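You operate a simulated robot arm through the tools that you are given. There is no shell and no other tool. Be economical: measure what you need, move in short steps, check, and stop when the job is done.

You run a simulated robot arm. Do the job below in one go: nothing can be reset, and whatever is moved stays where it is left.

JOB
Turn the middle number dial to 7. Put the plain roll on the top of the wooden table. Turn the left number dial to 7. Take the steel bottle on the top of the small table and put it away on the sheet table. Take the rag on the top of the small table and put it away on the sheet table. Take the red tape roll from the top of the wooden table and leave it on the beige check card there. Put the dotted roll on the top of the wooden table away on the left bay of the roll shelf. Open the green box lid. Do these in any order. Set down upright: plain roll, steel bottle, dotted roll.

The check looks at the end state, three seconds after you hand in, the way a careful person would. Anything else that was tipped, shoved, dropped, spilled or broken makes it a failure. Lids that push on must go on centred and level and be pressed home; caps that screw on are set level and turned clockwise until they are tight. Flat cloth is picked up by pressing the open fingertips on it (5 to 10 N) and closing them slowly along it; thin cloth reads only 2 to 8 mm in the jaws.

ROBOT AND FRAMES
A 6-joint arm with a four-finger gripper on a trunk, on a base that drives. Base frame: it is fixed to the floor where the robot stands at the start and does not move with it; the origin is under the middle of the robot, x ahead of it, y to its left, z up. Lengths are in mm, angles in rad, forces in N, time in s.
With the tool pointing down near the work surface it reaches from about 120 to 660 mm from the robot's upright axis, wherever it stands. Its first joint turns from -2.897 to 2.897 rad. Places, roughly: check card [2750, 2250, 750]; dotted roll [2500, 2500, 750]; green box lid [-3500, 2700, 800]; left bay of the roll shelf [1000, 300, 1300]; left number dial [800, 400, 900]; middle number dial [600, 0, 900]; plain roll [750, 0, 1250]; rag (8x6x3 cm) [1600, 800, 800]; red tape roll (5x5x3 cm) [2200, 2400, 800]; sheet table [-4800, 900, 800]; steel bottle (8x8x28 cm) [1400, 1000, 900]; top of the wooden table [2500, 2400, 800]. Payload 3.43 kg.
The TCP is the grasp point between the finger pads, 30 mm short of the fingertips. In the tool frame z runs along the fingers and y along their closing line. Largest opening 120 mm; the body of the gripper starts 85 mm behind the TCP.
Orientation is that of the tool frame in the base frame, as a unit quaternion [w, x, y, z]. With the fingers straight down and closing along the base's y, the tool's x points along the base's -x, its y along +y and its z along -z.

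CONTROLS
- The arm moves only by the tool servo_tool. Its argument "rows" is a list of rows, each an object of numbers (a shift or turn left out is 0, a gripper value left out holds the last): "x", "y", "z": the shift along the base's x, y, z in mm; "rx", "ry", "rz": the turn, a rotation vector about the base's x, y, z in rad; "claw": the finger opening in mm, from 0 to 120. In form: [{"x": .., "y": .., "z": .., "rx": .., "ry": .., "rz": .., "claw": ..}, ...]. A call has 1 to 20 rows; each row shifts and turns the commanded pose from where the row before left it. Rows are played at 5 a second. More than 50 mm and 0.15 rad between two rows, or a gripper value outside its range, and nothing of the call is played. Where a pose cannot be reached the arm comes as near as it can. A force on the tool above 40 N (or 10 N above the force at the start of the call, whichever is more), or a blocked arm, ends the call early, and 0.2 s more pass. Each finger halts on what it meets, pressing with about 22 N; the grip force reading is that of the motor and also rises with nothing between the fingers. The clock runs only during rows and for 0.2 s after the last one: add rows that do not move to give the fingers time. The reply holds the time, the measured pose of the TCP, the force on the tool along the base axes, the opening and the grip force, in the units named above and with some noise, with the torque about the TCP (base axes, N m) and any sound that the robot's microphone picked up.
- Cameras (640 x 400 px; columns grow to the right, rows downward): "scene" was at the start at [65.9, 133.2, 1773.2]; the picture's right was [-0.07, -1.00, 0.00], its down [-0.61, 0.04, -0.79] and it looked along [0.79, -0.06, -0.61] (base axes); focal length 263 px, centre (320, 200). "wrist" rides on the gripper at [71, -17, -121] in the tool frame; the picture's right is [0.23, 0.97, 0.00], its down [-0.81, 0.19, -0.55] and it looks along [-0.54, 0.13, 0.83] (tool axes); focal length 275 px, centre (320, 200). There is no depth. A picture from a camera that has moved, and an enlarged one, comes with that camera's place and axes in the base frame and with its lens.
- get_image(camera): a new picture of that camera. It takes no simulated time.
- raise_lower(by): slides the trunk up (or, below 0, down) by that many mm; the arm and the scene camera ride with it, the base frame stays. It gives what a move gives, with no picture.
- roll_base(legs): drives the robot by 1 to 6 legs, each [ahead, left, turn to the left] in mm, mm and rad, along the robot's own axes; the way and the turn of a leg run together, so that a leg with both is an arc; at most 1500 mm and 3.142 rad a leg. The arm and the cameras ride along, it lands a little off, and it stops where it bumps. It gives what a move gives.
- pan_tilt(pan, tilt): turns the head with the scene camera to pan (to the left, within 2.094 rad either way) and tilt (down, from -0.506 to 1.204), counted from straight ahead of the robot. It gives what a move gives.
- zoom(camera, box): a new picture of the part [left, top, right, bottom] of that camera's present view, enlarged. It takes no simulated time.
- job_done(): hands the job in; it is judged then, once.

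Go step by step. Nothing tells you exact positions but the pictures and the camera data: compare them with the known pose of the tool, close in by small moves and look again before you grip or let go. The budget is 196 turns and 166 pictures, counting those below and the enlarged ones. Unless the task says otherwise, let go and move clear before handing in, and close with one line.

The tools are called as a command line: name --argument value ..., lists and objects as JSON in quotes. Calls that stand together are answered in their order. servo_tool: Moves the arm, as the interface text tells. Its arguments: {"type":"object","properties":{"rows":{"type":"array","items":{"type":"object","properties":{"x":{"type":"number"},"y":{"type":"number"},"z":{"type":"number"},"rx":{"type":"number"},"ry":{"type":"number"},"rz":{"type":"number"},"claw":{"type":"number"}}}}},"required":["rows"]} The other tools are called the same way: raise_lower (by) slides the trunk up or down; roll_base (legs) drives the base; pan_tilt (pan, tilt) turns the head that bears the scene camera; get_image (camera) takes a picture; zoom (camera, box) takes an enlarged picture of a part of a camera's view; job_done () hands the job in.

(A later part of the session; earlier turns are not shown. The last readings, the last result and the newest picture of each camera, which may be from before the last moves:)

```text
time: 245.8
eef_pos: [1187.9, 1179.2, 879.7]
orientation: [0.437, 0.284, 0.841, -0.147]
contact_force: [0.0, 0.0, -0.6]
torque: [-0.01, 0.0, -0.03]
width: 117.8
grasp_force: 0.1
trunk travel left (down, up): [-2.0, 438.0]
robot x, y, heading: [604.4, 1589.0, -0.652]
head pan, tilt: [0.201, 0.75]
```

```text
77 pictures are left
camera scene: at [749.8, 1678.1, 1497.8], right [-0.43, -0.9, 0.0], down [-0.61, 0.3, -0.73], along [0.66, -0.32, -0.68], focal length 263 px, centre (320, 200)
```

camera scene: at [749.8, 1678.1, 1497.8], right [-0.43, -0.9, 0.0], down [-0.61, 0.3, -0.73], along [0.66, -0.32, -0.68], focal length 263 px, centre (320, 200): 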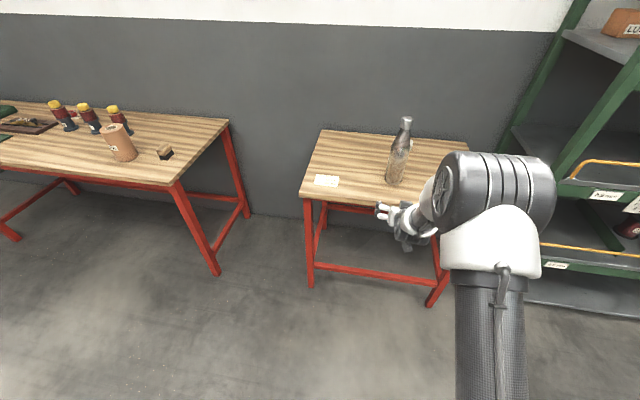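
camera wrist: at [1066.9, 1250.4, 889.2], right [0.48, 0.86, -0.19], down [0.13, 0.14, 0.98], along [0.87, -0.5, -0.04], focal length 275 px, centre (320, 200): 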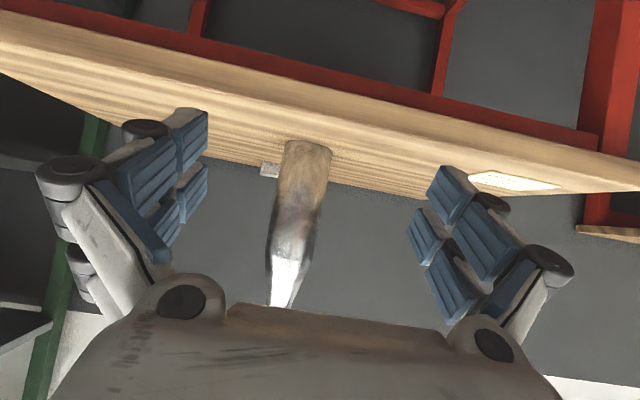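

roll_base --legs '[[200, 3, 0.012]]'

get_image --camera "wrist"

```text
time: 247.4
eef_pos: [1356.0, 1068.0, 878.8]
orientation: [0.439, 0.278, 0.842, -0.143]
contact_force: [-0.6, 0.4, 0.2]
torque: [-0.01, -0.04, -0.01]
width: 118.2
grasp_force: 0.1
trunk travel left (down, up): [-2.0, 438.0]
robot x, y, heading: [768.9, 1475.8, -0.634]
head pan, tilt: [0.201, 0.75]
```

```text
76 pictures are left
camera wrist: at [1234.4, 1137.6, 889.2], right [0.47, 0.86, -0.19], down [0.12, 0.14, 0.98], along [0.87, -0.49, -0.04], focal length 275 px, centre (320, 200)
```

wrist: 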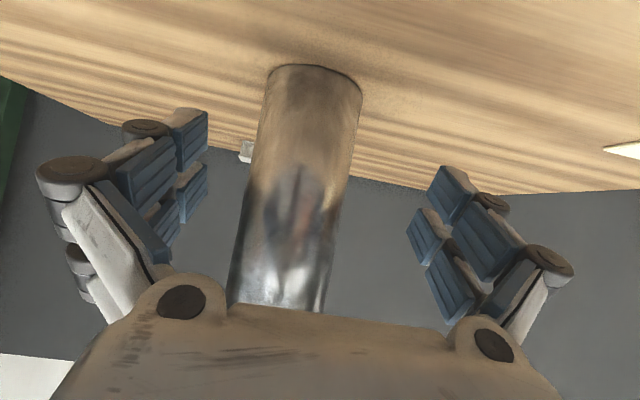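

Bottle is ~9 mm right of centre. I'll correct and drive in the last 66 mm.

servo_tool --rows '[{"x": -5.3, "y": -7.2}, {}]'

roll_base --legs '[[66, 0, 0]]'

get_image --camera "wrist"

```text
time: 248.0
eef_pos: [1349.7, 1058.5, 877.6]
orientation: [0.438, 0.279, 0.843, -0.143]
contact_force: [-0.8, 0.1, 0.3]
torque: [0.01, 0.04, 0.02]
width: 118.1
grasp_force: 0.1
trunk travel left (down, up): [-2.0, 438.0]
robot x, y, heading: [766.7, 1475.3, -0.636]
head pan, tilt: [0.201, 0.75]
```

```text
time: 249.0
eef_pos: [1400.2, 1021.1, 877.4]
orientation: [0.437, 0.279, 0.843, -0.143]
contact_force: [0.1, 0.9, 0.2]
torque: [-0.02, -0.01, -0.02]
width: 117.9
grasp_force: 0.1
trunk travel left (down, up): [-2.0, 438.0]
robot x, y, heading: [816.8, 1434.2, -0.638]
head pan, tilt: [0.201, 0.75]
```

```text
75 pictures are left
camera wrist: at [1279.1, 1091.9, 887.8], right [0.47, 0.86, -0.19], down [0.12, 0.14, 0.98], along [0.87, -0.49, -0.04], focal length 275 px, centre (320, 200)
```

wrist: 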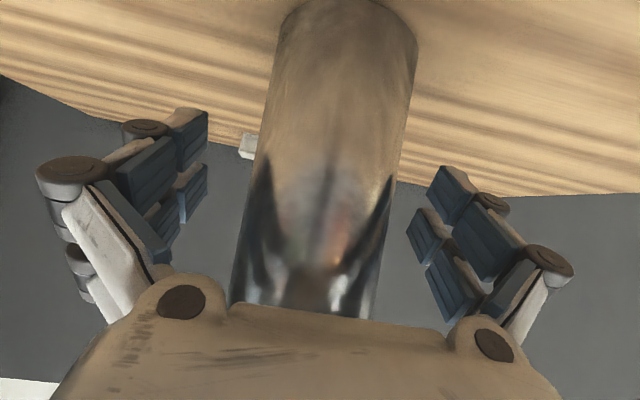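

Centred. Closing on the bottle.

servo_tool --rows '[{"claw": 108}, {"claw": 98}, {"claw": 90}, {"claw": 82}, {"claw": 74}, {"claw": 66}, {"claw": 58}, {"claw": 50}, {"claw": 50}, {}]'

raise_lower --by 80

get_image --camera "wrist"

```text
time: 251.2
eef_pos: [1400.2, 1022.2, 876.1]
orientation: [0.438, 0.278, 0.843, -0.143]
contact_force: [0.0, 2.8, 2.1]
torque: [0.14, -0.07, 0.02]
width: 71.0
grasp_force: 21.9
trunk travel left (down, up): [-2.0, 438.0]
robot x, y, heading: [814.9, 1439.3, -0.641]
head pan, tilt: [0.201, 0.75]
```

```text
time: 252.3
eef_pos: [1399.7, 1021.5, 956.6]
orientation: [0.437, 0.278, 0.843, -0.143]
contact_force: [0.1, 0.5, -6.9]
torque: [0.03, 0.0, 0.02]
width: 70.9
grasp_force: 22.0
trunk travel left (down, up): [-82.0, 358.0]
robot x, y, heading: [818.4, 1436.2, -0.639]
head pan, tilt: [0.201, 0.75]
```

```text
74 pictures are left
camera wrist: at [1279.0, 1092.0, 967.4], right [0.47, 0.86, -0.19], down [0.13, 0.14, 0.98], along [0.87, -0.49, -0.04], focal length 275 px, centre (320, 200)
```

wrist: 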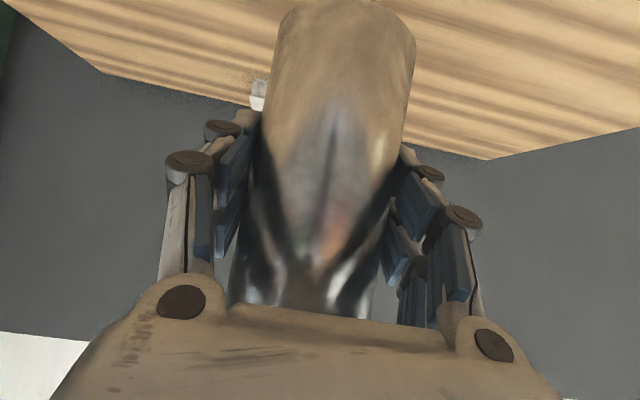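

Bottle held (≈0.7 kg). I'll back away, turn towards the sheet table and look for obstacles.

roll_base --legs '[[-450, 0, 0], [0, 0, -2.35]]'

pan_tilt --pan 0.0 --tilt 0.3

get_image --camera "scene"

pan_tilt --pan -0.7 --tilt 0.3

get_image --camera "scene"

```text
time: 260.8
eef_pos: [-262.2, 1596.5, 958.0]
orientation: [0.035, 0.886, 0.065, -0.458]
contact_force: [0.2, 0.1, -5.9]
torque: [-0.02, -0.01, 0.0]
width: 70.7
grasp_force: 22.1
trunk travel left (down, up): [-82.0, 358.0]
robot x, y, heading: [442.3, 1713.5, -2.999]
head pan, tilt: [0.201, 0.75]
```

```text
time: 261.7
eef_pos: [-262.0, 1596.8, 957.4]
orientation: [0.035, 0.886, 0.065, -0.459]
contact_force: [-0.7, -0.9, -6.1]
torque: [0.01, -0.06, -0.01]
width: 70.7
grasp_force: 21.8
trunk travel left (down, up): [-82.0, 358.0]
robot x, y, heading: [437.3, 1712.1, -2.995]
head pan, tilt: [0.0, 0.3]
```

```text
73 pictures are left
camera scene: at [387.3, 1563.0, 1618.0], right [-0.14, 0.99, 0.0], down [0.29, 0.04, -0.95], along [-0.94, -0.14, -0.3], focal length 263 px, centre (320, 200)
```

scene: 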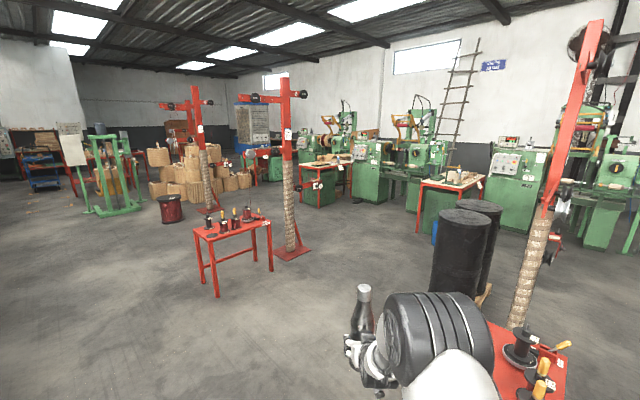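

```text
time: 262.8
eef_pos: [-263.1, 1597.2, 957.1]
orientation: [0.034, 0.885, 0.064, -0.459]
contact_force: [-0.9, -0.3, -6.4]
torque: [-0.01, -0.03, 0.01]
width: 70.8
grasp_force: 22.0
trunk travel left (down, up): [-82.0, 358.0]
robot x, y, heading: [440.7, 1714.9, -2.996]
head pan, tilt: [-0.7, 0.3]
```

```text
72 pictures are left
camera scene: at [400.3, 1625.7, 1618.1], right [0.53, 0.85, 0.0], down [0.25, -0.16, -0.96], along [-0.81, 0.5, -0.3], focal length 263 px, centre (320, 200)
```

scene: 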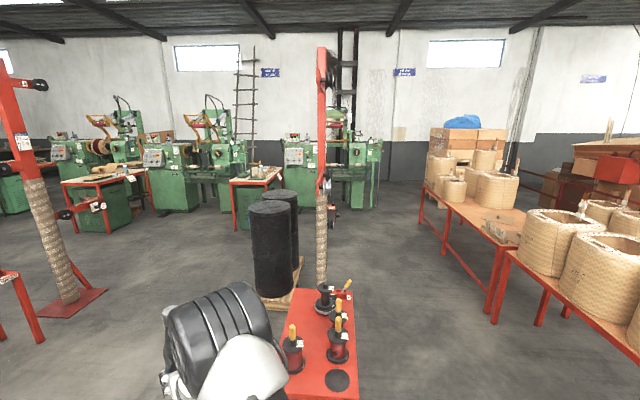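

pan_tilt --pan 0.0 --tilt 0.3

zoom --camera "scene" --box '[270, 120, 398, 200]'

zoom --camera "scene" --box '[390, 140, 518, 220]'

```text
time: 263.8
eef_pos: [-261.8, 1596.9, 957.4]
orientation: [0.034, 0.885, 0.065, -0.459]
contact_force: [-0.8, -0.5, -6.6]
torque: [-0.02, -0.04, 0.01]
width: 70.8
grasp_force: 21.9
trunk travel left (down, up): [-82.0, 358.0]
robot x, y, heading: [439.7, 1715.2, -2.998]
head pan, tilt: [0.0, 0.3]
```

```text
5.00 times, centred on (334, 160) of scene
camera zoom: at [387.4, 1563.1, 1618.1], right [-0.14, 0.99, 0.0], down [0.29, 0.04, -0.96], along [-0.95, -0.14, -0.3], focal length 1314 px, centre (250, 400)
```

zoom: 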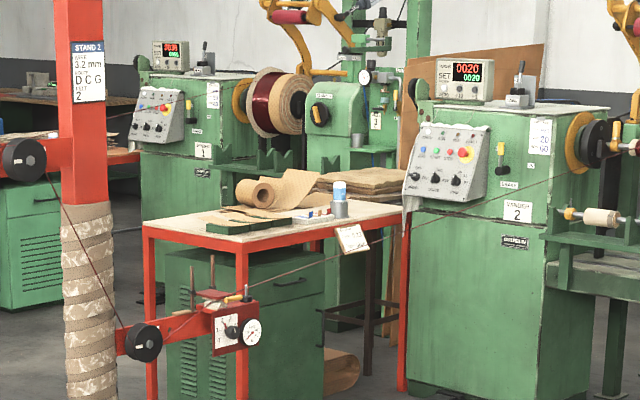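

```text
5.00 times, centred on (454, 180) of scene
camera zoom: at [387.4, 1563.1, 1618.1], right [-0.14, 0.99, 0.0], down [0.29, 0.04, -0.96], along [-0.95, -0.14, -0.3], focal length 1314 px, centre (-350, 300)
```

zoom: 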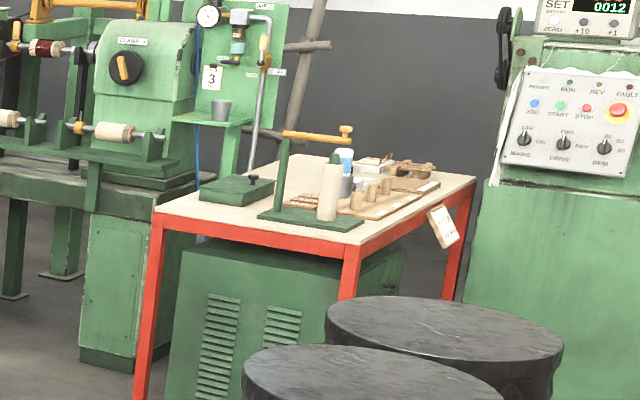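

The sheet table (with paper sheets) is ahead between taut wires from the red stands, so I'll route around: first to about (-1480,-665), then along the corridor parallel to the wires.

roll_base --legs '[[0, 0, 0.748], [1020, 0, 0], [1020, 0, 0], [1018, 0, 0], [0, 0, -1.376]]'

get_image --camera "scene"

```text
time: 284.4
eef_pos: [-2224.6, -252.1, 957.0]
orientation: [-0.125, 0.854, -0.243, -0.443]
contact_force: [-0.5, 0.7, -6.3]
torque: [0.02, -0.01, 0.02]
width: 70.9
grasp_force: 22.0
trunk travel left (down, up): [-82.0, 358.0]
robot x, y, heading: [-1609.6, -613.3, 2.59]
head pan, tilt: [0.0, 0.3]
```

```text
69 pictures are left
camera scene: at [-1748.9, -697.3, 1618.1], right [0.53, 0.85, 0.0], down [0.25, -0.16, -0.96], along [-0.81, 0.5, -0.3], focal length 263 px, centre (320, 200)
```

scene: 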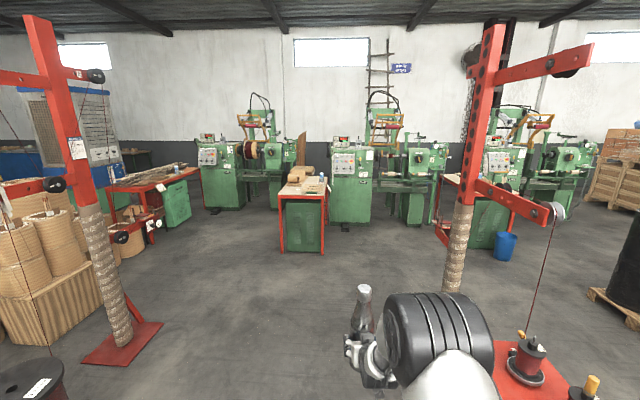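

The sheet table's short side faces me directly, about 2.8 m ahead. Zooming to see the free area and the wires.

zoom --camera "scene" --box '[254, 150, 382, 230]'

zoom --camera "scene" --box '[360, 150, 600, 300]'

```text
5.00 times, centred on (318, 190) of scene
camera zoom: at [-1748.9, -697.3, 1618.1], right [0.53, 0.85, 0.0], down [0.25, -0.16, -0.96], along [-0.81, 0.5, -0.3], focal length 1314 px, centre (330, 250)
```

zoom: 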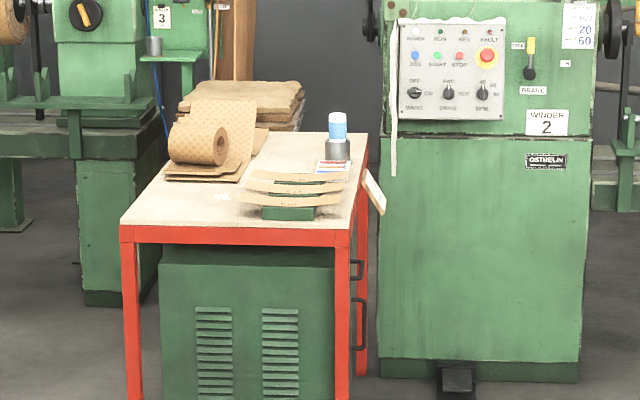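

```text
2.67 times, centred on (480, 225) of scene
camera zoom: at [-1748.9, -697.3, 1618.1], right [0.53, 0.85, 0.0], down [0.25, -0.16, -0.96], along [-0.81, 0.5, -0.3], focal length 701 px, centre (-107, 133)
```

zoom: 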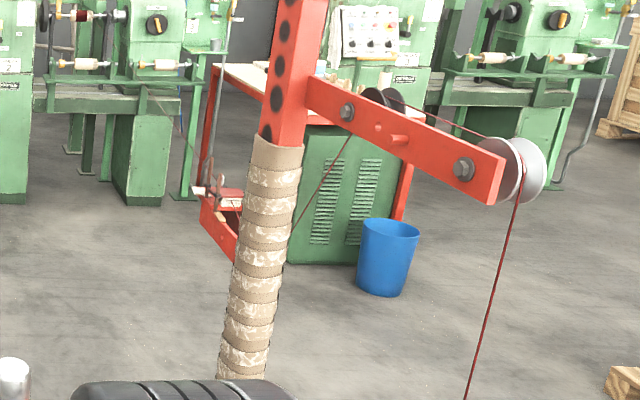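

Path is clear: the front-left of the table is free. Driving closer.

roll_base --legs '[[1000, 215, 0], [880, 200, 0]]'

pan_tilt --pan 0.0 --tilt 0.6

get_image --camera "scene"

get_image --camera "wrist"

```text
time: 294.1
eef_pos: [-4073.8, 358.1, 956.4]
orientation: [-0.119, 0.857, -0.232, -0.445]
contact_force: [0.4, 0.1, -6.4]
torque: [0.0, -0.02, -0.02]
width: 71.0
grasp_force: 21.9
trunk travel left (down, up): [-82.0, 358.0]
robot x, y, heading: [-3454.3, 10.0, 2.612]
head pan, tilt: [0.0, 0.3]
```

```text
time: 294.9
eef_pos: [-4074.0, 357.3, 956.2]
orientation: [-0.119, 0.857, -0.233, -0.444]
contact_force: [-0.1, -0.4, -6.1]
torque: [-0.02, -0.05, 0.0]
width: 70.7
grasp_force: 22.1
trunk travel left (down, up): [-82.0, 358.0]
robot x, y, heading: [-3451.4, 12.2, 2.615]
head pan, tilt: [0.0, 0.6]
```

```text
66 pictures are left
camera scene: at [-3583.0, -77.5, 1590.7], right [0.51, 0.86, 0.0], down [0.49, -0.29, -0.83], along [-0.71, 0.42, -0.56], focal length 263 px, centre (320, 200)
```

scene: 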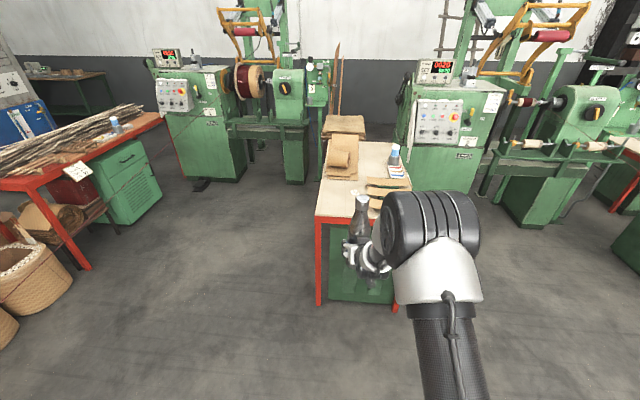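

```text
65 pictures are left
camera wrist: at [-3943.5, 302.6, 967.4], right [-0.38, -0.91, -0.19], down [-0.11, -0.16, 0.98], along [-0.92, 0.39, -0.04], focal length 275 px, centre (320, 200)
```

wrist: 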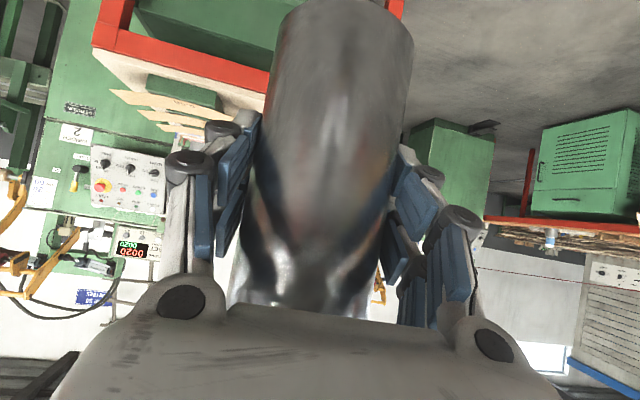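

The table's front edge is ~415 mm ahead of the hand, with about 370 mm of free depth at front-left. Table height seems near 750. Moving in above it.

roll_base --legs '[[0, 40, 0], [600, 0, 0]]'

get_image --camera "scene"

get_image --camera "wrist"

```text
time: 298.8
eef_pos: [-4608.5, 638.7, 955.3]
orientation: [-0.122, 0.856, -0.237, -0.443]
contact_force: [-0.5, 0.5, -5.9]
torque: [-0.01, 0.03, 0.01]
width: 70.8
grasp_force: 22.4
trunk travel left (down, up): [-82.0, 358.0]
robot x, y, heading: [-3991.5, 284.5, 2.6]
head pan, tilt: [0.0, 0.6]
```

```text
64 pictures are left
camera scene: at [-4122.2, 197.3, 1590.6], right [0.51, 0.86, 0.0], down [0.48, -0.29, -0.82], along [-0.71, 0.42, -0.57], focal length 263 px, centre (320, 200)
```

scene: 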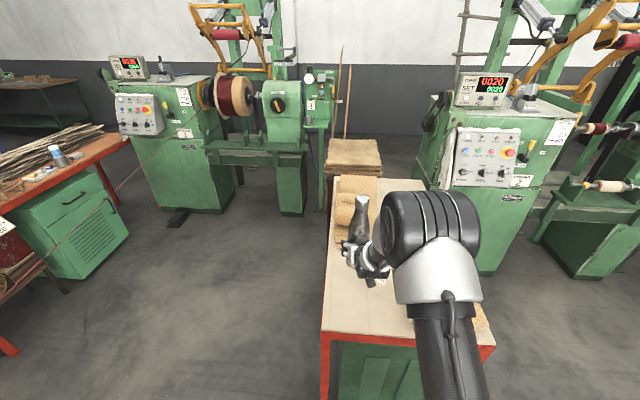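

```text
63 pictures are left
camera wrist: at [-4478.3, 581.4, 967.3], right [-0.39, -0.9, -0.19], down [-0.11, -0.15, 0.98], along [-0.92, 0.4, -0.04], focal length 275 px, centre (320, 200)
```

wrist: 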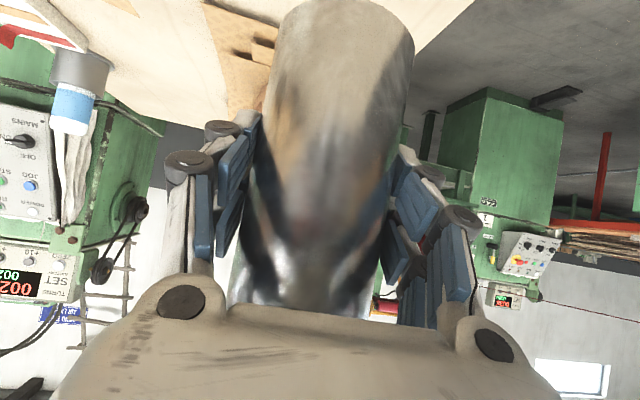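

zoom --camera "scene" --box '[300, 150, 492, 270]'

zoom --camera "scene" --box '[310, 240, 502, 360]'

```text
3.33 times, centred on (396, 210) of scene
camera zoom: at [-4122.2, 197.3, 1590.6], right [0.51, 0.86, 0.0], down [0.48, -0.29, -0.82], along [-0.71, 0.42, -0.57], focal length 876 px, centre (67, 167)
```

zoom: 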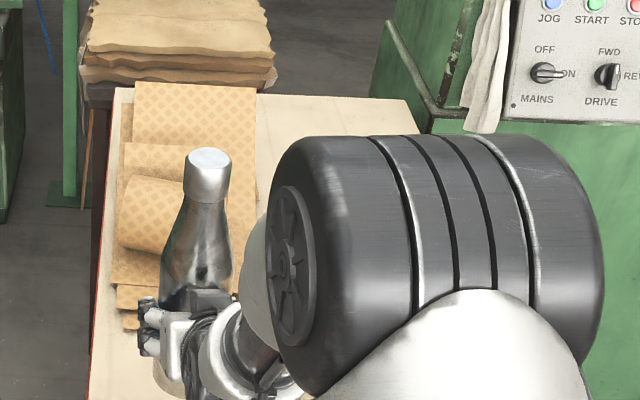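

```text
3.33 times, centred on (406, 300) of scene
camera zoom: at [-4122.2, 197.3, 1590.6], right [0.51, 0.86, 0.0], down [0.48, -0.29, -0.82], along [-0.71, 0.42, -0.57], focal length 876 px, centre (33, -133)
```

zoom: 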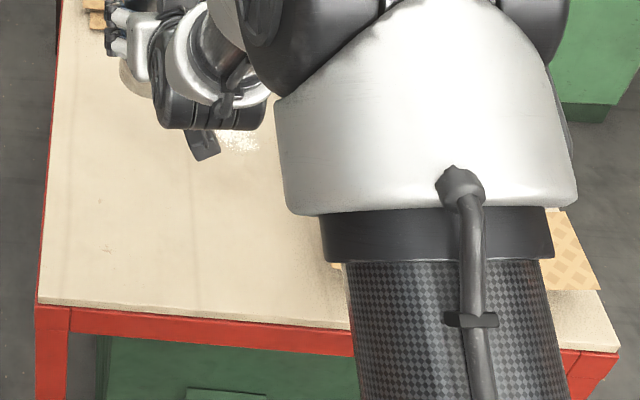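

The spot is clear. To reach lower I need the arm more extended, so I'll back the base 110 mm and extend the arm, then lower the trunk.

roll_base --legs '[[-110, 0, 0]]'

servo_tool --rows '[{"x": -17, "y": 10.3}, {"x": -17, "y": 10.3}, {"x": -17, "y": 10.3}, {"x": -17, "y": 10.3}, {"x": -17, "y": 10.3}, {}]'

raise_lower --by -82

```text
time: 300.0
eef_pos: [-4511.1, 580.4, 957.7]
orientation: [-0.122, 0.855, -0.238, -0.444]
contact_force: [1.0, 0.6, -5.4]
torque: [-0.04, -0.05, -0.01]
width: 70.8
grasp_force: 22.0
trunk travel left (down, up): [-82.0, 358.0]
robot x, y, heading: [-3893.2, 228.7, 2.603]
head pan, tilt: [0.0, 0.6]
```

```text
time: 301.4
eef_pos: [-4596.0, 630.1, 956.1]
orientation: [-0.121, 0.856, -0.237, -0.443]
contact_force: [0.4, -0.4, -6.0]
torque: [-0.02, -0.03, 0.01]
width: 70.7
grasp_force: 21.9
trunk travel left (down, up): [-82.0, 358.0]
robot x, y, heading: [-3894.6, 224.2, 2.599]
head pan, tilt: [0.0, 0.6]
```

```text
time: 302.6
eef_pos: [-4596.4, 630.0, 874.6]
orientation: [-0.122, 0.856, -0.238, -0.443]
contact_force: [-0.2, 0.2, -5.6]
torque: [0.0, -0.02, 0.02]
width: 70.9
grasp_force: 21.7
trunk travel left (down, up): [0.0, 440.0]
robot x, y, heading: [-3893.0, 222.7, 2.598]
head pan, tilt: [0.0, 0.6]
```

servo_tool --rows '[{"z": -8}, {"z": -8}, {"z": -6}, {}]'

get_image --camera "wrist"

```text
time: 303.6
eef_pos: [-4596.7, 631.0, 857.1]
orientation: [-0.123, 0.853, -0.238, -0.448]
contact_force: [-3.8, 3.1, 15.1]
torque: [0.08, 0.24, 0.11]
width: 71.3
grasp_force: 22.1
trunk travel left (down, up): [0.0, 440.0]
robot x, y, heading: [-3896.1, 227.1, 2.602]
head pan, tilt: [0.0, 0.6]
```

```text
60 pictures are left
camera wrist: at [-4467.3, 574.1, 865.6], right [-0.39, -0.9, -0.19], down [-0.1, -0.16, 0.98], along [-0.92, 0.4, -0.03], focal length 275 px, centre (320, 200)
```

wrist: 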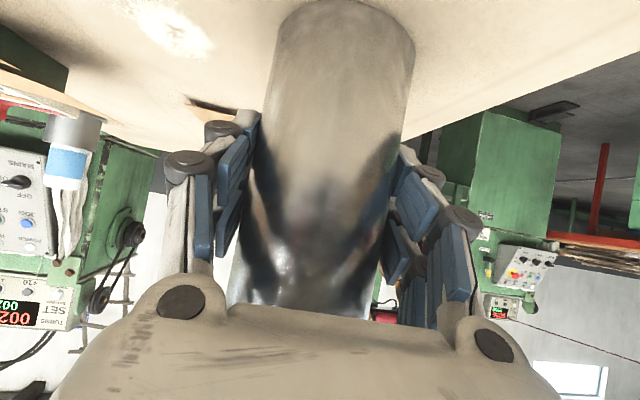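

Contact: the sheet table is at ~z 781. Ease up, release and retract.

servo_tool --rows '[{"z": 3.5}, {}]'

servo_tool --rows '[{"claw": 73}, {"claw": 78}, {"claw": 86}, {"claw": 96}, {"claw": 106}, {"claw": 118}, {}, {"x": 14, "y": -8, "z": 8}, {"x": 22, "y": -13, "z": 12}, {}]'

get_image --camera "wrist"

```text
time: 304.2
eef_pos: [-4595.4, 630.9, 856.0]
orientation: [-0.122, 0.855, -0.238, -0.444]
contact_force: [-7.3, 2.2, 10.5]
torque: [0.2, 0.56, -0.01]
width: 70.6
grasp_force: 22.1
trunk travel left (down, up): [0.0, 440.0]
robot x, y, heading: [-3892.4, 225.2, 2.598]
head pan, tilt: [0.0, 0.6]
```

```text
time: 306.4
eef_pos: [-4557.1, 608.8, 875.5]
orientation: [-0.122, 0.855, -0.238, -0.443]
contact_force: [1.2, -0.7, 0.5]
torque: [0.0, 0.0, 0.02]
width: 117.9
grasp_force: 0.0
trunk travel left (down, up): [0.0, 440.0]
robot x, y, heading: [-3893.2, 223.1, 2.6]
head pan, tilt: [0.0, 0.6]
```

```text
59 pictures are left
camera wrist: at [-4428.4, 553.0, 885.9], right [-0.39, -0.9, -0.19], down [-0.11, -0.15, 0.98], along [-0.92, 0.4, -0.04], focal length 275 px, centre (320, 200)
```

wrist: 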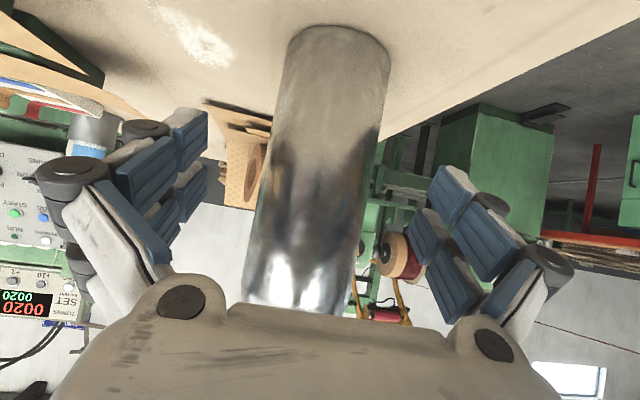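

Bottle stands upright on the sheet table. I'll back out the way I came, then go round the red stand to the green box table.

roll_base --legs '[[-490, 0, 0]]'

raise_lower --by 280

roll_base --legs '[[-880, -240, 0], [-1000, -215, 0], [-300, -300, 0], [0, -1400, 0]]'

pan_tilt --pan 0.0 --tilt 0.4

get_image --camera "scene"

```text
time: 309.4
eef_pos: [-4125.7, 350.8, 875.5]
orientation: [-0.124, 0.854, -0.241, -0.444]
contact_force: [0.1, 1.1, -0.4]
torque: [0.01, 0.01, 0.04]
width: 117.9
grasp_force: 0.1
trunk travel left (down, up): [0.0, 440.0]
robot x, y, heading: [-3462.5, -35.5, 2.598]
head pan, tilt: [0.0, 0.6]
```

```text
time: 312.2
eef_pos: [-4127.0, 351.5, 1154.3]
orientation: [-0.123, 0.855, -0.239, -0.444]
contact_force: [-0.2, 0.1, 0.4]
torque: [0.01, 0.0, -0.02]
width: 117.9
grasp_force: 0.1
trunk travel left (down, up): [-280.0, 160.0]
robot x, y, heading: [-3461.0, -34.8, 2.597]
head pan, tilt: [0.0, 0.6]
```

```text
time: 330.5
eef_pos: [-1223.8, 1143.6, 1155.1]
orientation: [-0.115, 0.859, -0.224, -0.446]
contact_force: [0.7, 0.6, -0.4]
torque: [0.01, -0.04, 0.03]
width: 117.9
grasp_force: 0.1
trunk travel left (down, up): [-280.0, 160.0]
robot x, y, heading: [-549.7, 780.8, 2.629]
head pan, tilt: [0.0, 0.6]
```

```text
time: 331.2
eef_pos: [-1225.4, 1143.3, 1154.9]
orientation: [-0.117, 0.859, -0.226, -0.445]
contact_force: [-0.6, -1.0, 0.5]
torque: [0.02, 0.03, 0.03]
width: 118.2
grasp_force: 0.0
trunk travel left (down, up): [-280.0, 160.0]
robot x, y, heading: [-554.6, 777.6, 2.634]
head pan, tilt: [0.0, 0.4]
```

```text
58 pictures are left
camera scene: at [-682.0, 692.1, 1806.8], right [0.49, 0.87, 0.0], down [0.34, -0.19, -0.92], along [-0.8, 0.45, -0.39], focal length 263 px, centre (320, 200)
```

scene: 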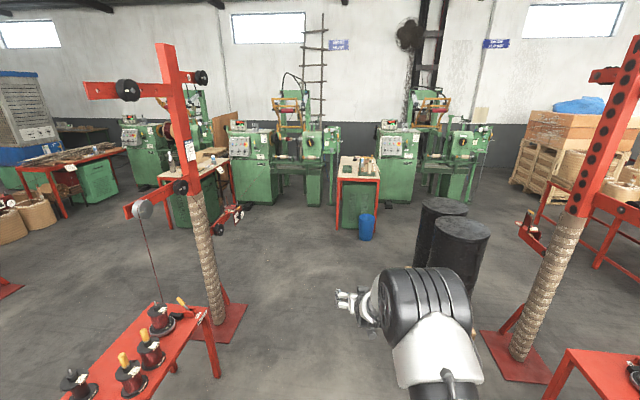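

The box table is straight ahead; bucket and drums are to its right, leaving a clear lane. Driving to about 1 m from it, then zooming in.

roll_base --legs '[[1100, -20, 0], [1100, -20, -0.03]]'

pan_tilt --pan 0.0 --tilt 0.6

get_image --camera "scene"

zoom --camera "scene" --box '[260, 110, 420, 210]'

```text
time: 342.0
eef_pos: [-3071.1, 2313.0, 1154.5]
orientation: [-0.125, 0.854, -0.243, -0.443]
contact_force: [-0.6, 0.3, -0.4]
torque: [0.0, 0.01, 0.01]
width: 117.9
grasp_force: 0.0
trunk travel left (down, up): [-280.0, 160.0]
robot x, y, heading: [-2410.5, 1920.5, 2.593]
head pan, tilt: [0.0, 0.4]
```

```text
time: 342.8
eef_pos: [-3072.9, 2312.2, 1156.2]
orientation: [-0.123, 0.854, -0.242, -0.443]
contact_force: [-0.2, 0.1, -0.1]
torque: [0.01, 0.02, 0.01]
width: 117.7
grasp_force: 0.0
trunk travel left (down, up): [-280.0, 160.0]
robot x, y, heading: [-2415.3, 1919.2, 2.591]
head pan, tilt: [0.0, 0.6]
```

```text
57 pictures are left
camera scene: at [-2544.4, 1836.2, 1788.7], right [0.52, 0.85, 0.0], down [0.48, -0.3, -0.83], along [-0.7, 0.43, -0.56], focal length 263 px, centre (320, 200)
```

scene: 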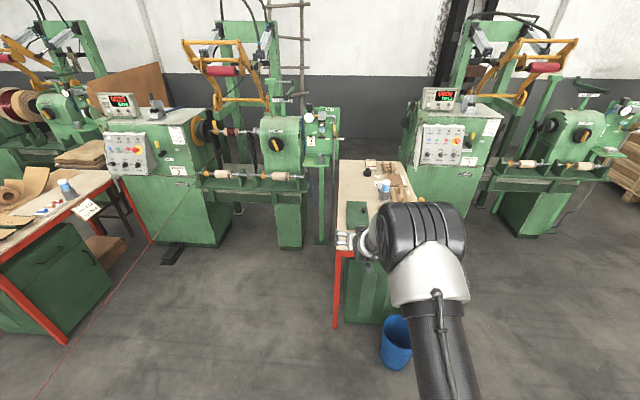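

```text
4.00 times, centred on (340, 160) of scene
camera zoom: at [-2544.4, 1836.2, 1788.7], right [0.52, 0.85, 0.0], down [0.48, -0.3, -0.83], along [-0.7, 0.43, -0.56], focal length 1051 px, centre (240, 360)
```

zoom: 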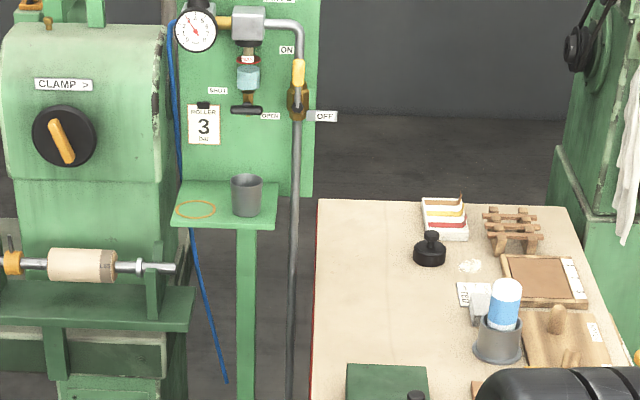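

zoom --camera "scene" --box '[320, 190, 400, 240]'

get_image --camera "wrist"

```text
8.00 times, centred on (360, 215) of scene
camera zoom: at [-2544.4, 1836.2, 1788.7], right [0.52, 0.85, 0.0], down [0.48, -0.3, -0.83], along [-0.7, 0.43, -0.56], focal length 2103 px, centre (0, 80)
```

zoom: 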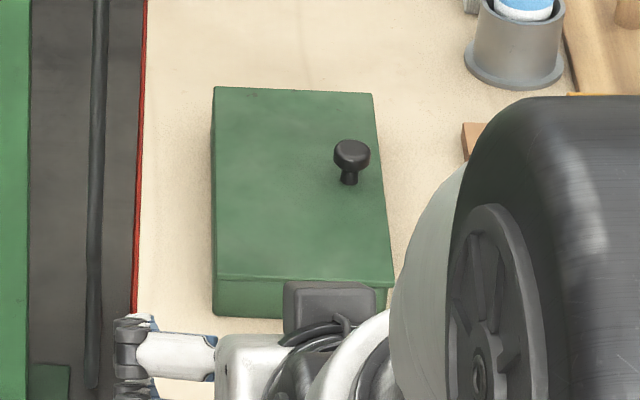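

```text
54 pictures are left
camera wrist: at [-2943.0, 2254.5, 1165.8], right [-0.4, -0.9, -0.19], down [-0.11, -0.15, 0.98], along [-0.91, 0.41, -0.04], focal length 275 px, centre (320, 200)
```

wrist: 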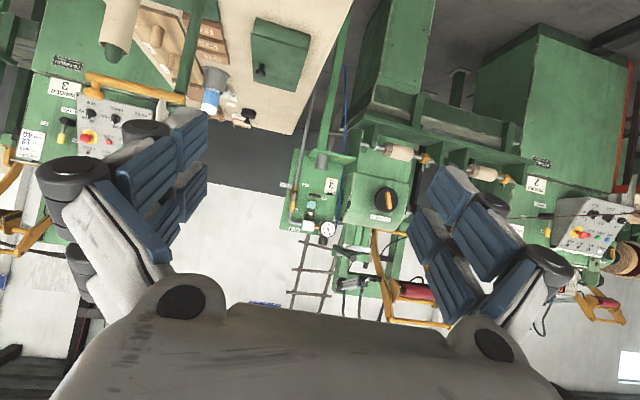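

The lid's knob is near its right edge at about (-3491,2726,845), so the hinge is along the left edge. I'll set the tool pointing down with the closing line parallel to the hinge, here in free space.

servo_tool --rows '[{"x": 17, "y": -10.5, "rx": -0.0717, "ry": -0.1168, "claw": 60}, {"x": 17, "y": -10.5, "rx": -0.0717, "ry": -0.1168}, {"x": 17, "y": -10.5, "rx": -0.0717, "ry": -0.1168}, {"x": 17, "y": -10.5, "rx": -0.0717, "ry": -0.1168}, {"x": 17, "y": -10.5, "rx": -0.0717, "ry": -0.1168}, {"x": 17, "y": -10.5, "rx": -0.0717, "ry": -0.1168}, {"x": 17, "y": -10.5, "rx": -0.0717, "ry": -0.1168}, {}]'

servo_tool --rows '[{"rz": -0.145}, {"rz": -0.145}, {"rz": -0.145}, {"rz": -0.145}, {"rz": -0.145}, {"rz": -0.145}, {"rz": -0.145}, {"rz": -0.145}, {"rz": -0.145}, {"rz": -0.145}, {"rz": -0.145}, {}]'

```text
time: 344.6
eef_pos: [-2958.2, 2237.4, 1154.7]
orientation: [0.001, 0.962, -0.272, 0.002]
contact_force: [0.0, -0.7, 0.0]
torque: [-0.01, 0.01, 0.03]
width: 60.0
grasp_force: 0.0
out of reach, approached as far as the arm can: row 2
trunk travel left (down, up): [-280.0, 160.0]
robot x, y, heading: [-2412.8, 1924.4, 2.589]
head pan, tilt: [0.0, 0.6]
```

```text
time: 347.2
eef_pos: [-2959.2, 2239.9, 1154.0]
orientation: [-0.002, -0.475, 0.88, -0.001]
contact_force: [-0.5, -0.1, -0.2]
torque: [0.0, -0.01, 0.0]
width: 60.2
grasp_force: 0.1
trunk travel left (down, up): [-280.0, 160.0]
robot x, y, heading: [-2413.6, 1917.7, 2.591]
head pan, tilt: [0.0, 0.6]
```

Now shift the hand right, and drive the base to the left-hand side of the bucket, hand above the box.

servo_tool --rows '[{"x": 26.7, "y": 29.8}, {"x": 26.7, "y": 29.8}, {"x": 26.7, "y": 29.8}, {"x": 26.7, "y": 29.8}, {"x": 26.7, "y": 29.8}, {"x": 26.7, "y": 29.8}, {}]'

roll_base --legs '[[400, 100, 0], [340, 0, 0]]'

get_image --camera "scene"

get_image --camera "wrist"

```text
time: 348.8
eef_pos: [-2798.7, 2413.4, 1154.8]
orientation: [-0.001, -0.477, 0.879, 0.0]
contact_force: [-0.1, 0.5, 0.0]
torque: [0.0, 0.0, -0.01]
width: 60.1
grasp_force: 0.1
trunk travel left (down, up): [-280.0, 160.0]
robot x, y, heading: [-2414.8, 1919.5, 2.587]
head pan, tilt: [0.0, 0.6]
```

```text
time: 353.1
eef_pos: [-3459.6, 2717.2, 1153.7]
orientation: [-0.002, -0.47, 0.883, -0.001]
contact_force: [0.0, 0.4, 0.3]
torque: [-0.02, -0.02, 0.01]
width: 60.2
grasp_force: 0.0
trunk travel left (down, up): [-280.0, 160.0]
robot x, y, heading: [-3081.4, 2217.9, 2.582]
head pan, tilt: [0.0, 0.6]
```

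```text
53 pictures are left
camera scene: at [-3213.6, 2136.4, 1788.6], right [0.53, 0.84, 0.0], down [0.48, -0.3, -0.82], along [-0.7, 0.44, -0.57], focal length 263 px, centre (320, 200)
```

scene: 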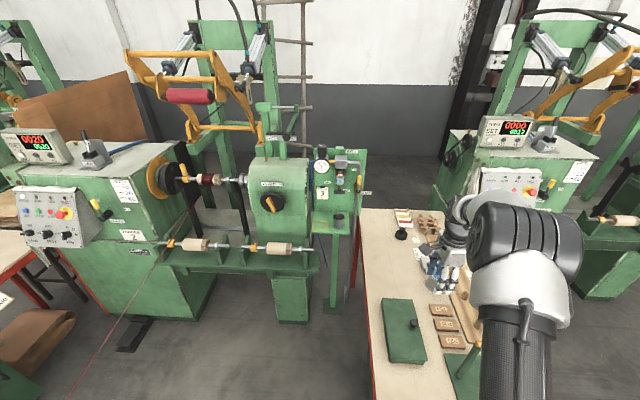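

```text
52 pictures are left
camera wrist: at [-3484.2, 2649.4, 1274.7], right [-0.94, 0.35, 0.0], down [0.29, 0.78, 0.55], along [0.19, 0.52, -0.83], focal length 275 px, centre (320, 200)
```

wrist: 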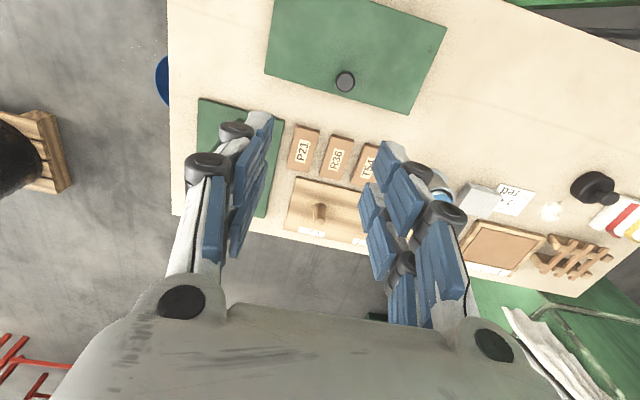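

Knob at about (-3495,2734). Move base forward 45 mm for reach, then descend above the knob.

roll_base --legs '[[45, 0, 0]]'

raise_lower --by -200

get_image --camera "wrist"

```text
time: 354.0
eef_pos: [-3498.0, 2742.2, 1153.0]
orientation: [-0.002, -0.47, 0.883, -0.002]
contact_force: [0.3, 0.8, -0.7]
torque: [0.0, -0.03, 0.0]
width: 59.9
grasp_force: 0.0
trunk travel left (down, up): [-280.0, 160.0]
robot x, y, heading: [-3116.1, 2237.8, 2.572]
head pan, tilt: [0.0, 0.6]
```

```text
time: 356.1
eef_pos: [-3495.9, 2741.5, 954.4]
orientation: [-0.002, -0.47, 0.883, -0.001]
contact_force: [0.0, -0.3, 0.3]
torque: [0.03, 0.0, 0.04]
width: 59.9
grasp_force: 0.1
trunk travel left (down, up): [-80.0, 360.0]
robot x, y, heading: [-3118.3, 2239.7, 2.578]
head pan, tilt: [0.0, 0.6]
```

```text
51 pictures are left
camera wrist: at [-3520.8, 2673.4, 1075.1], right [-0.94, 0.35, 0.0], down [0.29, 0.78, 0.55], along [0.19, 0.52, -0.83], focal length 275 px, centre (320, 200)
```

wrist: 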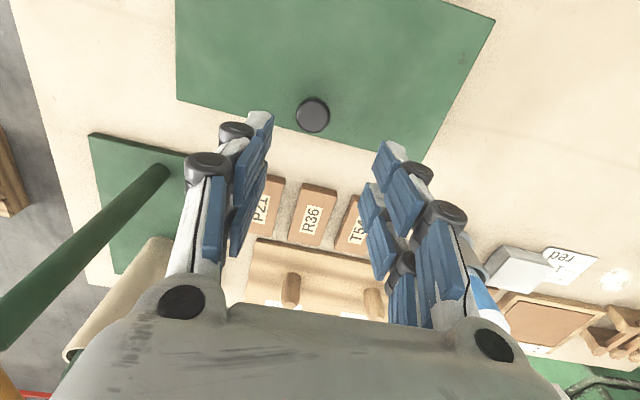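

servo_tool --rows '[{"x": 3.4, "y": -6, "claw": 50}, {}]'

raise_lower --by -66

get_image --camera "wrist"

get_image --camera "scene"

```text
time: 356.8
eef_pos: [-3493.1, 2735.9, 956.5]
orientation: [-0.001, -0.47, 0.883, 0.0]
contact_force: [0.3, -0.6, 0.6]
torque: [0.01, 0.0, -0.01]
width: 50.1
grasp_force: 0.0
trunk travel left (down, up): [-80.0, 360.0]
robot x, y, heading: [-3118.4, 2245.3, 2.578]
head pan, tilt: [0.0, 0.6]
```

```text
time: 357.8
eef_pos: [-3492.3, 2735.3, 889.7]
orientation: [-0.002, -0.47, 0.883, 0.001]
contact_force: [0.5, -0.8, 0.5]
torque: [0.0, 0.02, 0.0]
width: 50.0
grasp_force: 0.0
trunk travel left (down, up): [-14.0, 426.0]
robot x, y, heading: [-3119.0, 2241.6, 2.573]
head pan, tilt: [0.0, 0.6]
```

```text
50 pictures are left
camera wrist: at [-3516.8, 2667.3, 1009.8], right [-0.94, 0.35, 0.0], down [0.29, 0.78, 0.55], along [0.19, 0.52, -0.83], focal length 275 px, centre (320, 200)
```

wrist: 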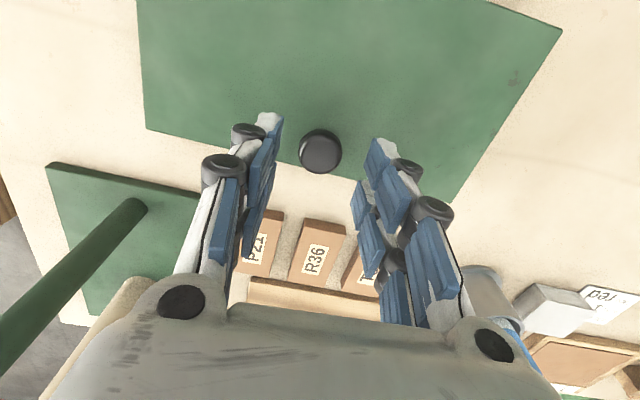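

```text
49 pictures are left
camera scene: at [-3250.5, 2159.8, 1522.7], right [0.54, 0.84, 0.0], down [0.48, -0.3, -0.83], along [-0.7, 0.44, -0.56], focal length 263 px, centre (320, 200)
```

scene: 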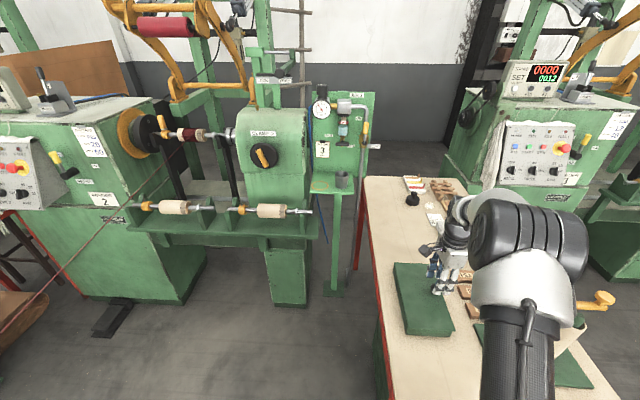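

Perfectly over the knob. Descend to z≈862 and close.

servo_tool --rows '[{"z": -10}, {"z": -10}, {"z": -7}, {}, {"claw": 40}, {"claw": 30}, {"claw": 22}, {"claw": 14}, {"claw": 8}, {}]'

get_image --camera "wrist"

```text
time: 360.0
eef_pos: [-3492.6, 2734.5, 861.9]
orientation: [-0.001, -0.47, 0.883, -0.001]
contact_force: [-3.0, 1.7, -0.6]
torque: [0.0, 0.08, -0.06]
width: 25.4
grasp_force: 44.6
trunk travel left (down, up): [-14.0, 426.0]
robot x, y, heading: [-3116.9, 2245.9, 2.58]
head pan, tilt: [0.0, 0.6]
```

```text
48 pictures are left
camera wrist: at [-3516.4, 2667.6, 982.6], right [-0.94, 0.35, 0.0], down [0.29, 0.78, 0.55], along [0.19, 0.52, -0.83], focal length 275 px, centre (320, 200)
```

wrist: 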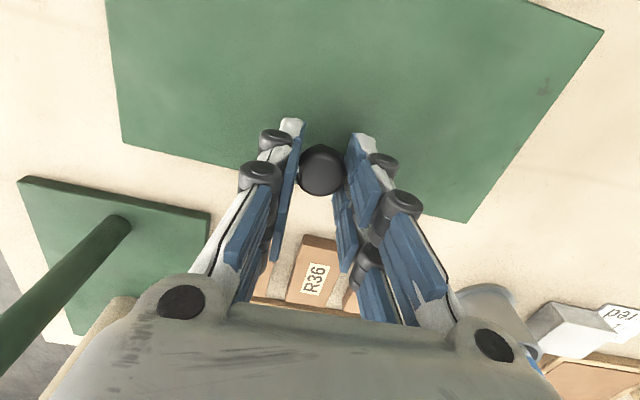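

Knob gripped (25 mm). Lifting along the hinge arc in small steps, turning the tool with the lid.

servo_tool --rows '[{"x": -3.2, "y": -4.5, "z": 9.7, "rx": 0.0814, "ry": -0.0581}, {"x": -3.7, "y": -5.2, "z": 9.2, "rx": 0.0814, "ry": -0.0581}, {"x": -4.2, "y": -5.9, "z": 8.4, "rx": 0.0814, "ry": -0.0581}, {}]'

get_image --camera "scene"

```text
time: 361.0
eef_pos: [-3501.6, 2720.9, 888.9]
orientation: [0.132, -0.466, 0.873, 0.067]
contact_force: [7.4, 10.5, 11.6]
torque: [-0.17, 0.06, 0.11]
width: 25.4
grasp_force: 44.4
trunk travel left (down, up): [-14.0, 426.0]
robot x, y, heading: [-3115.6, 2237.7, 2.576]
head pan, tilt: [0.0, 0.6]
```

```text
47 pictures are left
camera scene: at [-3249.0, 2160.5, 1522.9], right [0.54, 0.84, 0.0], down [0.48, -0.3, -0.83], along [-0.7, 0.44, -0.56], focal length 263 px, centre (320, 200)
```

scene: 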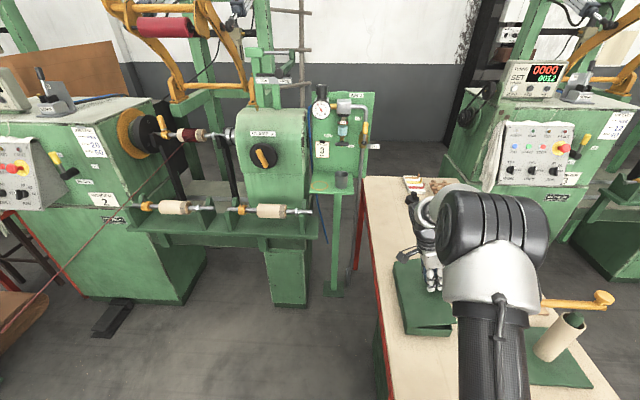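

The lid is rising. Adjusting the arc slightly outward for the forces and continuing.

servo_tool --rows '[{"x": -3.8, "y": -5.4, "z": 10.2, "rx": 0.0814, "ry": -0.0581}, {"x": -5.2, "y": -7.3, "z": 7.7, "rx": 0.0814, "ry": -0.0581}, {"x": -5.7, "y": -8, "z": 6.8, "rx": 0.0814, "ry": -0.0581}, {}]'

servo_tool --rows '[{"x": -5.9, "y": -8.3, "z": 5.8, "rx": 0.0814, "ry": -0.0581}, {"x": -6.2, "y": -8.7, "z": 4.6, "rx": 0.0814, "ry": -0.0581}, {}]'

```text
time: 362.0
eef_pos: [-3518.4, 2698.9, 914.0]
orientation: [0.264, -0.45, 0.842, 0.133]
contact_force: [2.6, 25.2, 13.5]
torque: [1.03, -0.55, 0.1]
width: 25.0
grasp_force: 45.4
trunk travel left (down, up): [-14.0, 426.0]
robot x, y, heading: [-3115.8, 2241.7, 2.577]
head pan, tilt: [0.0, 0.6]
```

```text
time: 362.8
eef_pos: [-3529.4, 2683.4, 925.2]
orientation: [0.348, -0.434, 0.812, 0.175]
contact_force: [1.8, 21.9, 22.9]
torque: [0.68, -0.52, -0.12]
width: 25.0
grasp_force: 45.2
trunk travel left (down, up): [-14.0, 426.0]
robot x, y, heading: [-3115.6, 2244.7, 2.574]
head pan, tilt: [0.0, 0.6]
```

servo_tool --rows '[{"x": -6.0, "y": -6.2, "z": 7.5, "rx": 0.0814, "ry": -0.0581}, {"x": -6.7, "y": -9.4, "z": 3.2, "rx": 0.0814, "ry": -0.0581}, {}]'

servo_tool --rows '[{"x": -6.9, "y": -9.5, "z": 2, "rx": 0.0814, "ry": -0.0581}, {"x": -6.7, "y": -9.4, "z": 1, "rx": 0.0814, "ry": -0.0581}, {}]'

get_image --camera "scene"

```text
time: 363.6
eef_pos: [-3542.2, 2667.1, 931.6]
orientation: [0.428, -0.415, 0.775, 0.21]
contact_force: [3.2, 3.4, -8.7]
torque: [0.49, -0.46, 0.34]
width: 25.1
grasp_force: 45.0
trunk travel left (down, up): [-14.0, 426.0]
robot x, y, heading: [-3117.3, 2242.0, 2.571]
head pan, tilt: [0.0, 0.6]
```

```text
time: 364.4
eef_pos: [-3555.2, 2646.9, 934.2]
orientation: [0.505, -0.39, 0.729, 0.248]
contact_force: [8.5, -3.3, -27.8]
torque: [0.09, -0.25, 0.01]
width: 24.9
grasp_force: 45.3
trunk travel left (down, up): [-14.0, 426.0]
robot x, y, heading: [-3115.9, 2241.0, 2.57]
head pan, tilt: [0.0, 0.6]
```

```text
46 pictures are left
camera scene: at [-3251.6, 2161.2, 1522.4], right [0.54, 0.84, 0.0], down [0.48, -0.3, -0.82], along [-0.7, 0.44, -0.57], focal length 263 px, centre (320, 200)
```

scene: 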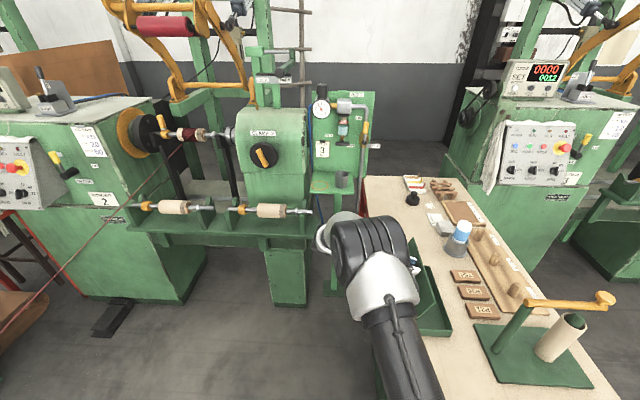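

Lid is open about 70°. Lower the path slightly and continue past vertical.

servo_tool --rows '[{"x": -6.7, "y": -9.4, "z": -5.5, "rx": 0.0814, "ry": -0.0581}, {"x": -6.6, "y": -9.3, "z": -3.4, "rx": 0.0814, "ry": -0.0581}, {}]'

servo_tool --rows '[{"x": -6.4, "y": -9, "z": -5, "rx": 0.0814, "ry": -0.0581}, {"x": -6.2, "y": -8.7, "z": -5.5, "rx": 0.0814, "ry": -0.0581}, {}]'

```text
time: 365.2
eef_pos: [-3570.0, 2628.0, 930.6]
orientation: [0.576, -0.359, 0.676, 0.287]
contact_force: [10.5, -5.5, 0.7]
torque: [0.06, -0.34, -0.77]
width: 25.3
grasp_force: 45.3
trunk travel left (down, up): [-14.0, 426.0]
robot x, y, heading: [-3116.9, 2240.7, 2.576]
head pan, tilt: [0.0, 0.6]
```

```text
time: 366.0
eef_pos: [-3582.8, 2609.4, 923.6]
orientation: [0.642, -0.325, 0.615, 0.323]
contact_force: [-0.1, 1.7, 30.9]
torque: [1.22, -1.0, 0.07]
width: 25.1
grasp_force: 44.8
trunk travel left (down, up): [-14.0, 426.0]
robot x, y, heading: [-3117.3, 2246.1, 2.581]
head pan, tilt: [0.0, 0.6]
```

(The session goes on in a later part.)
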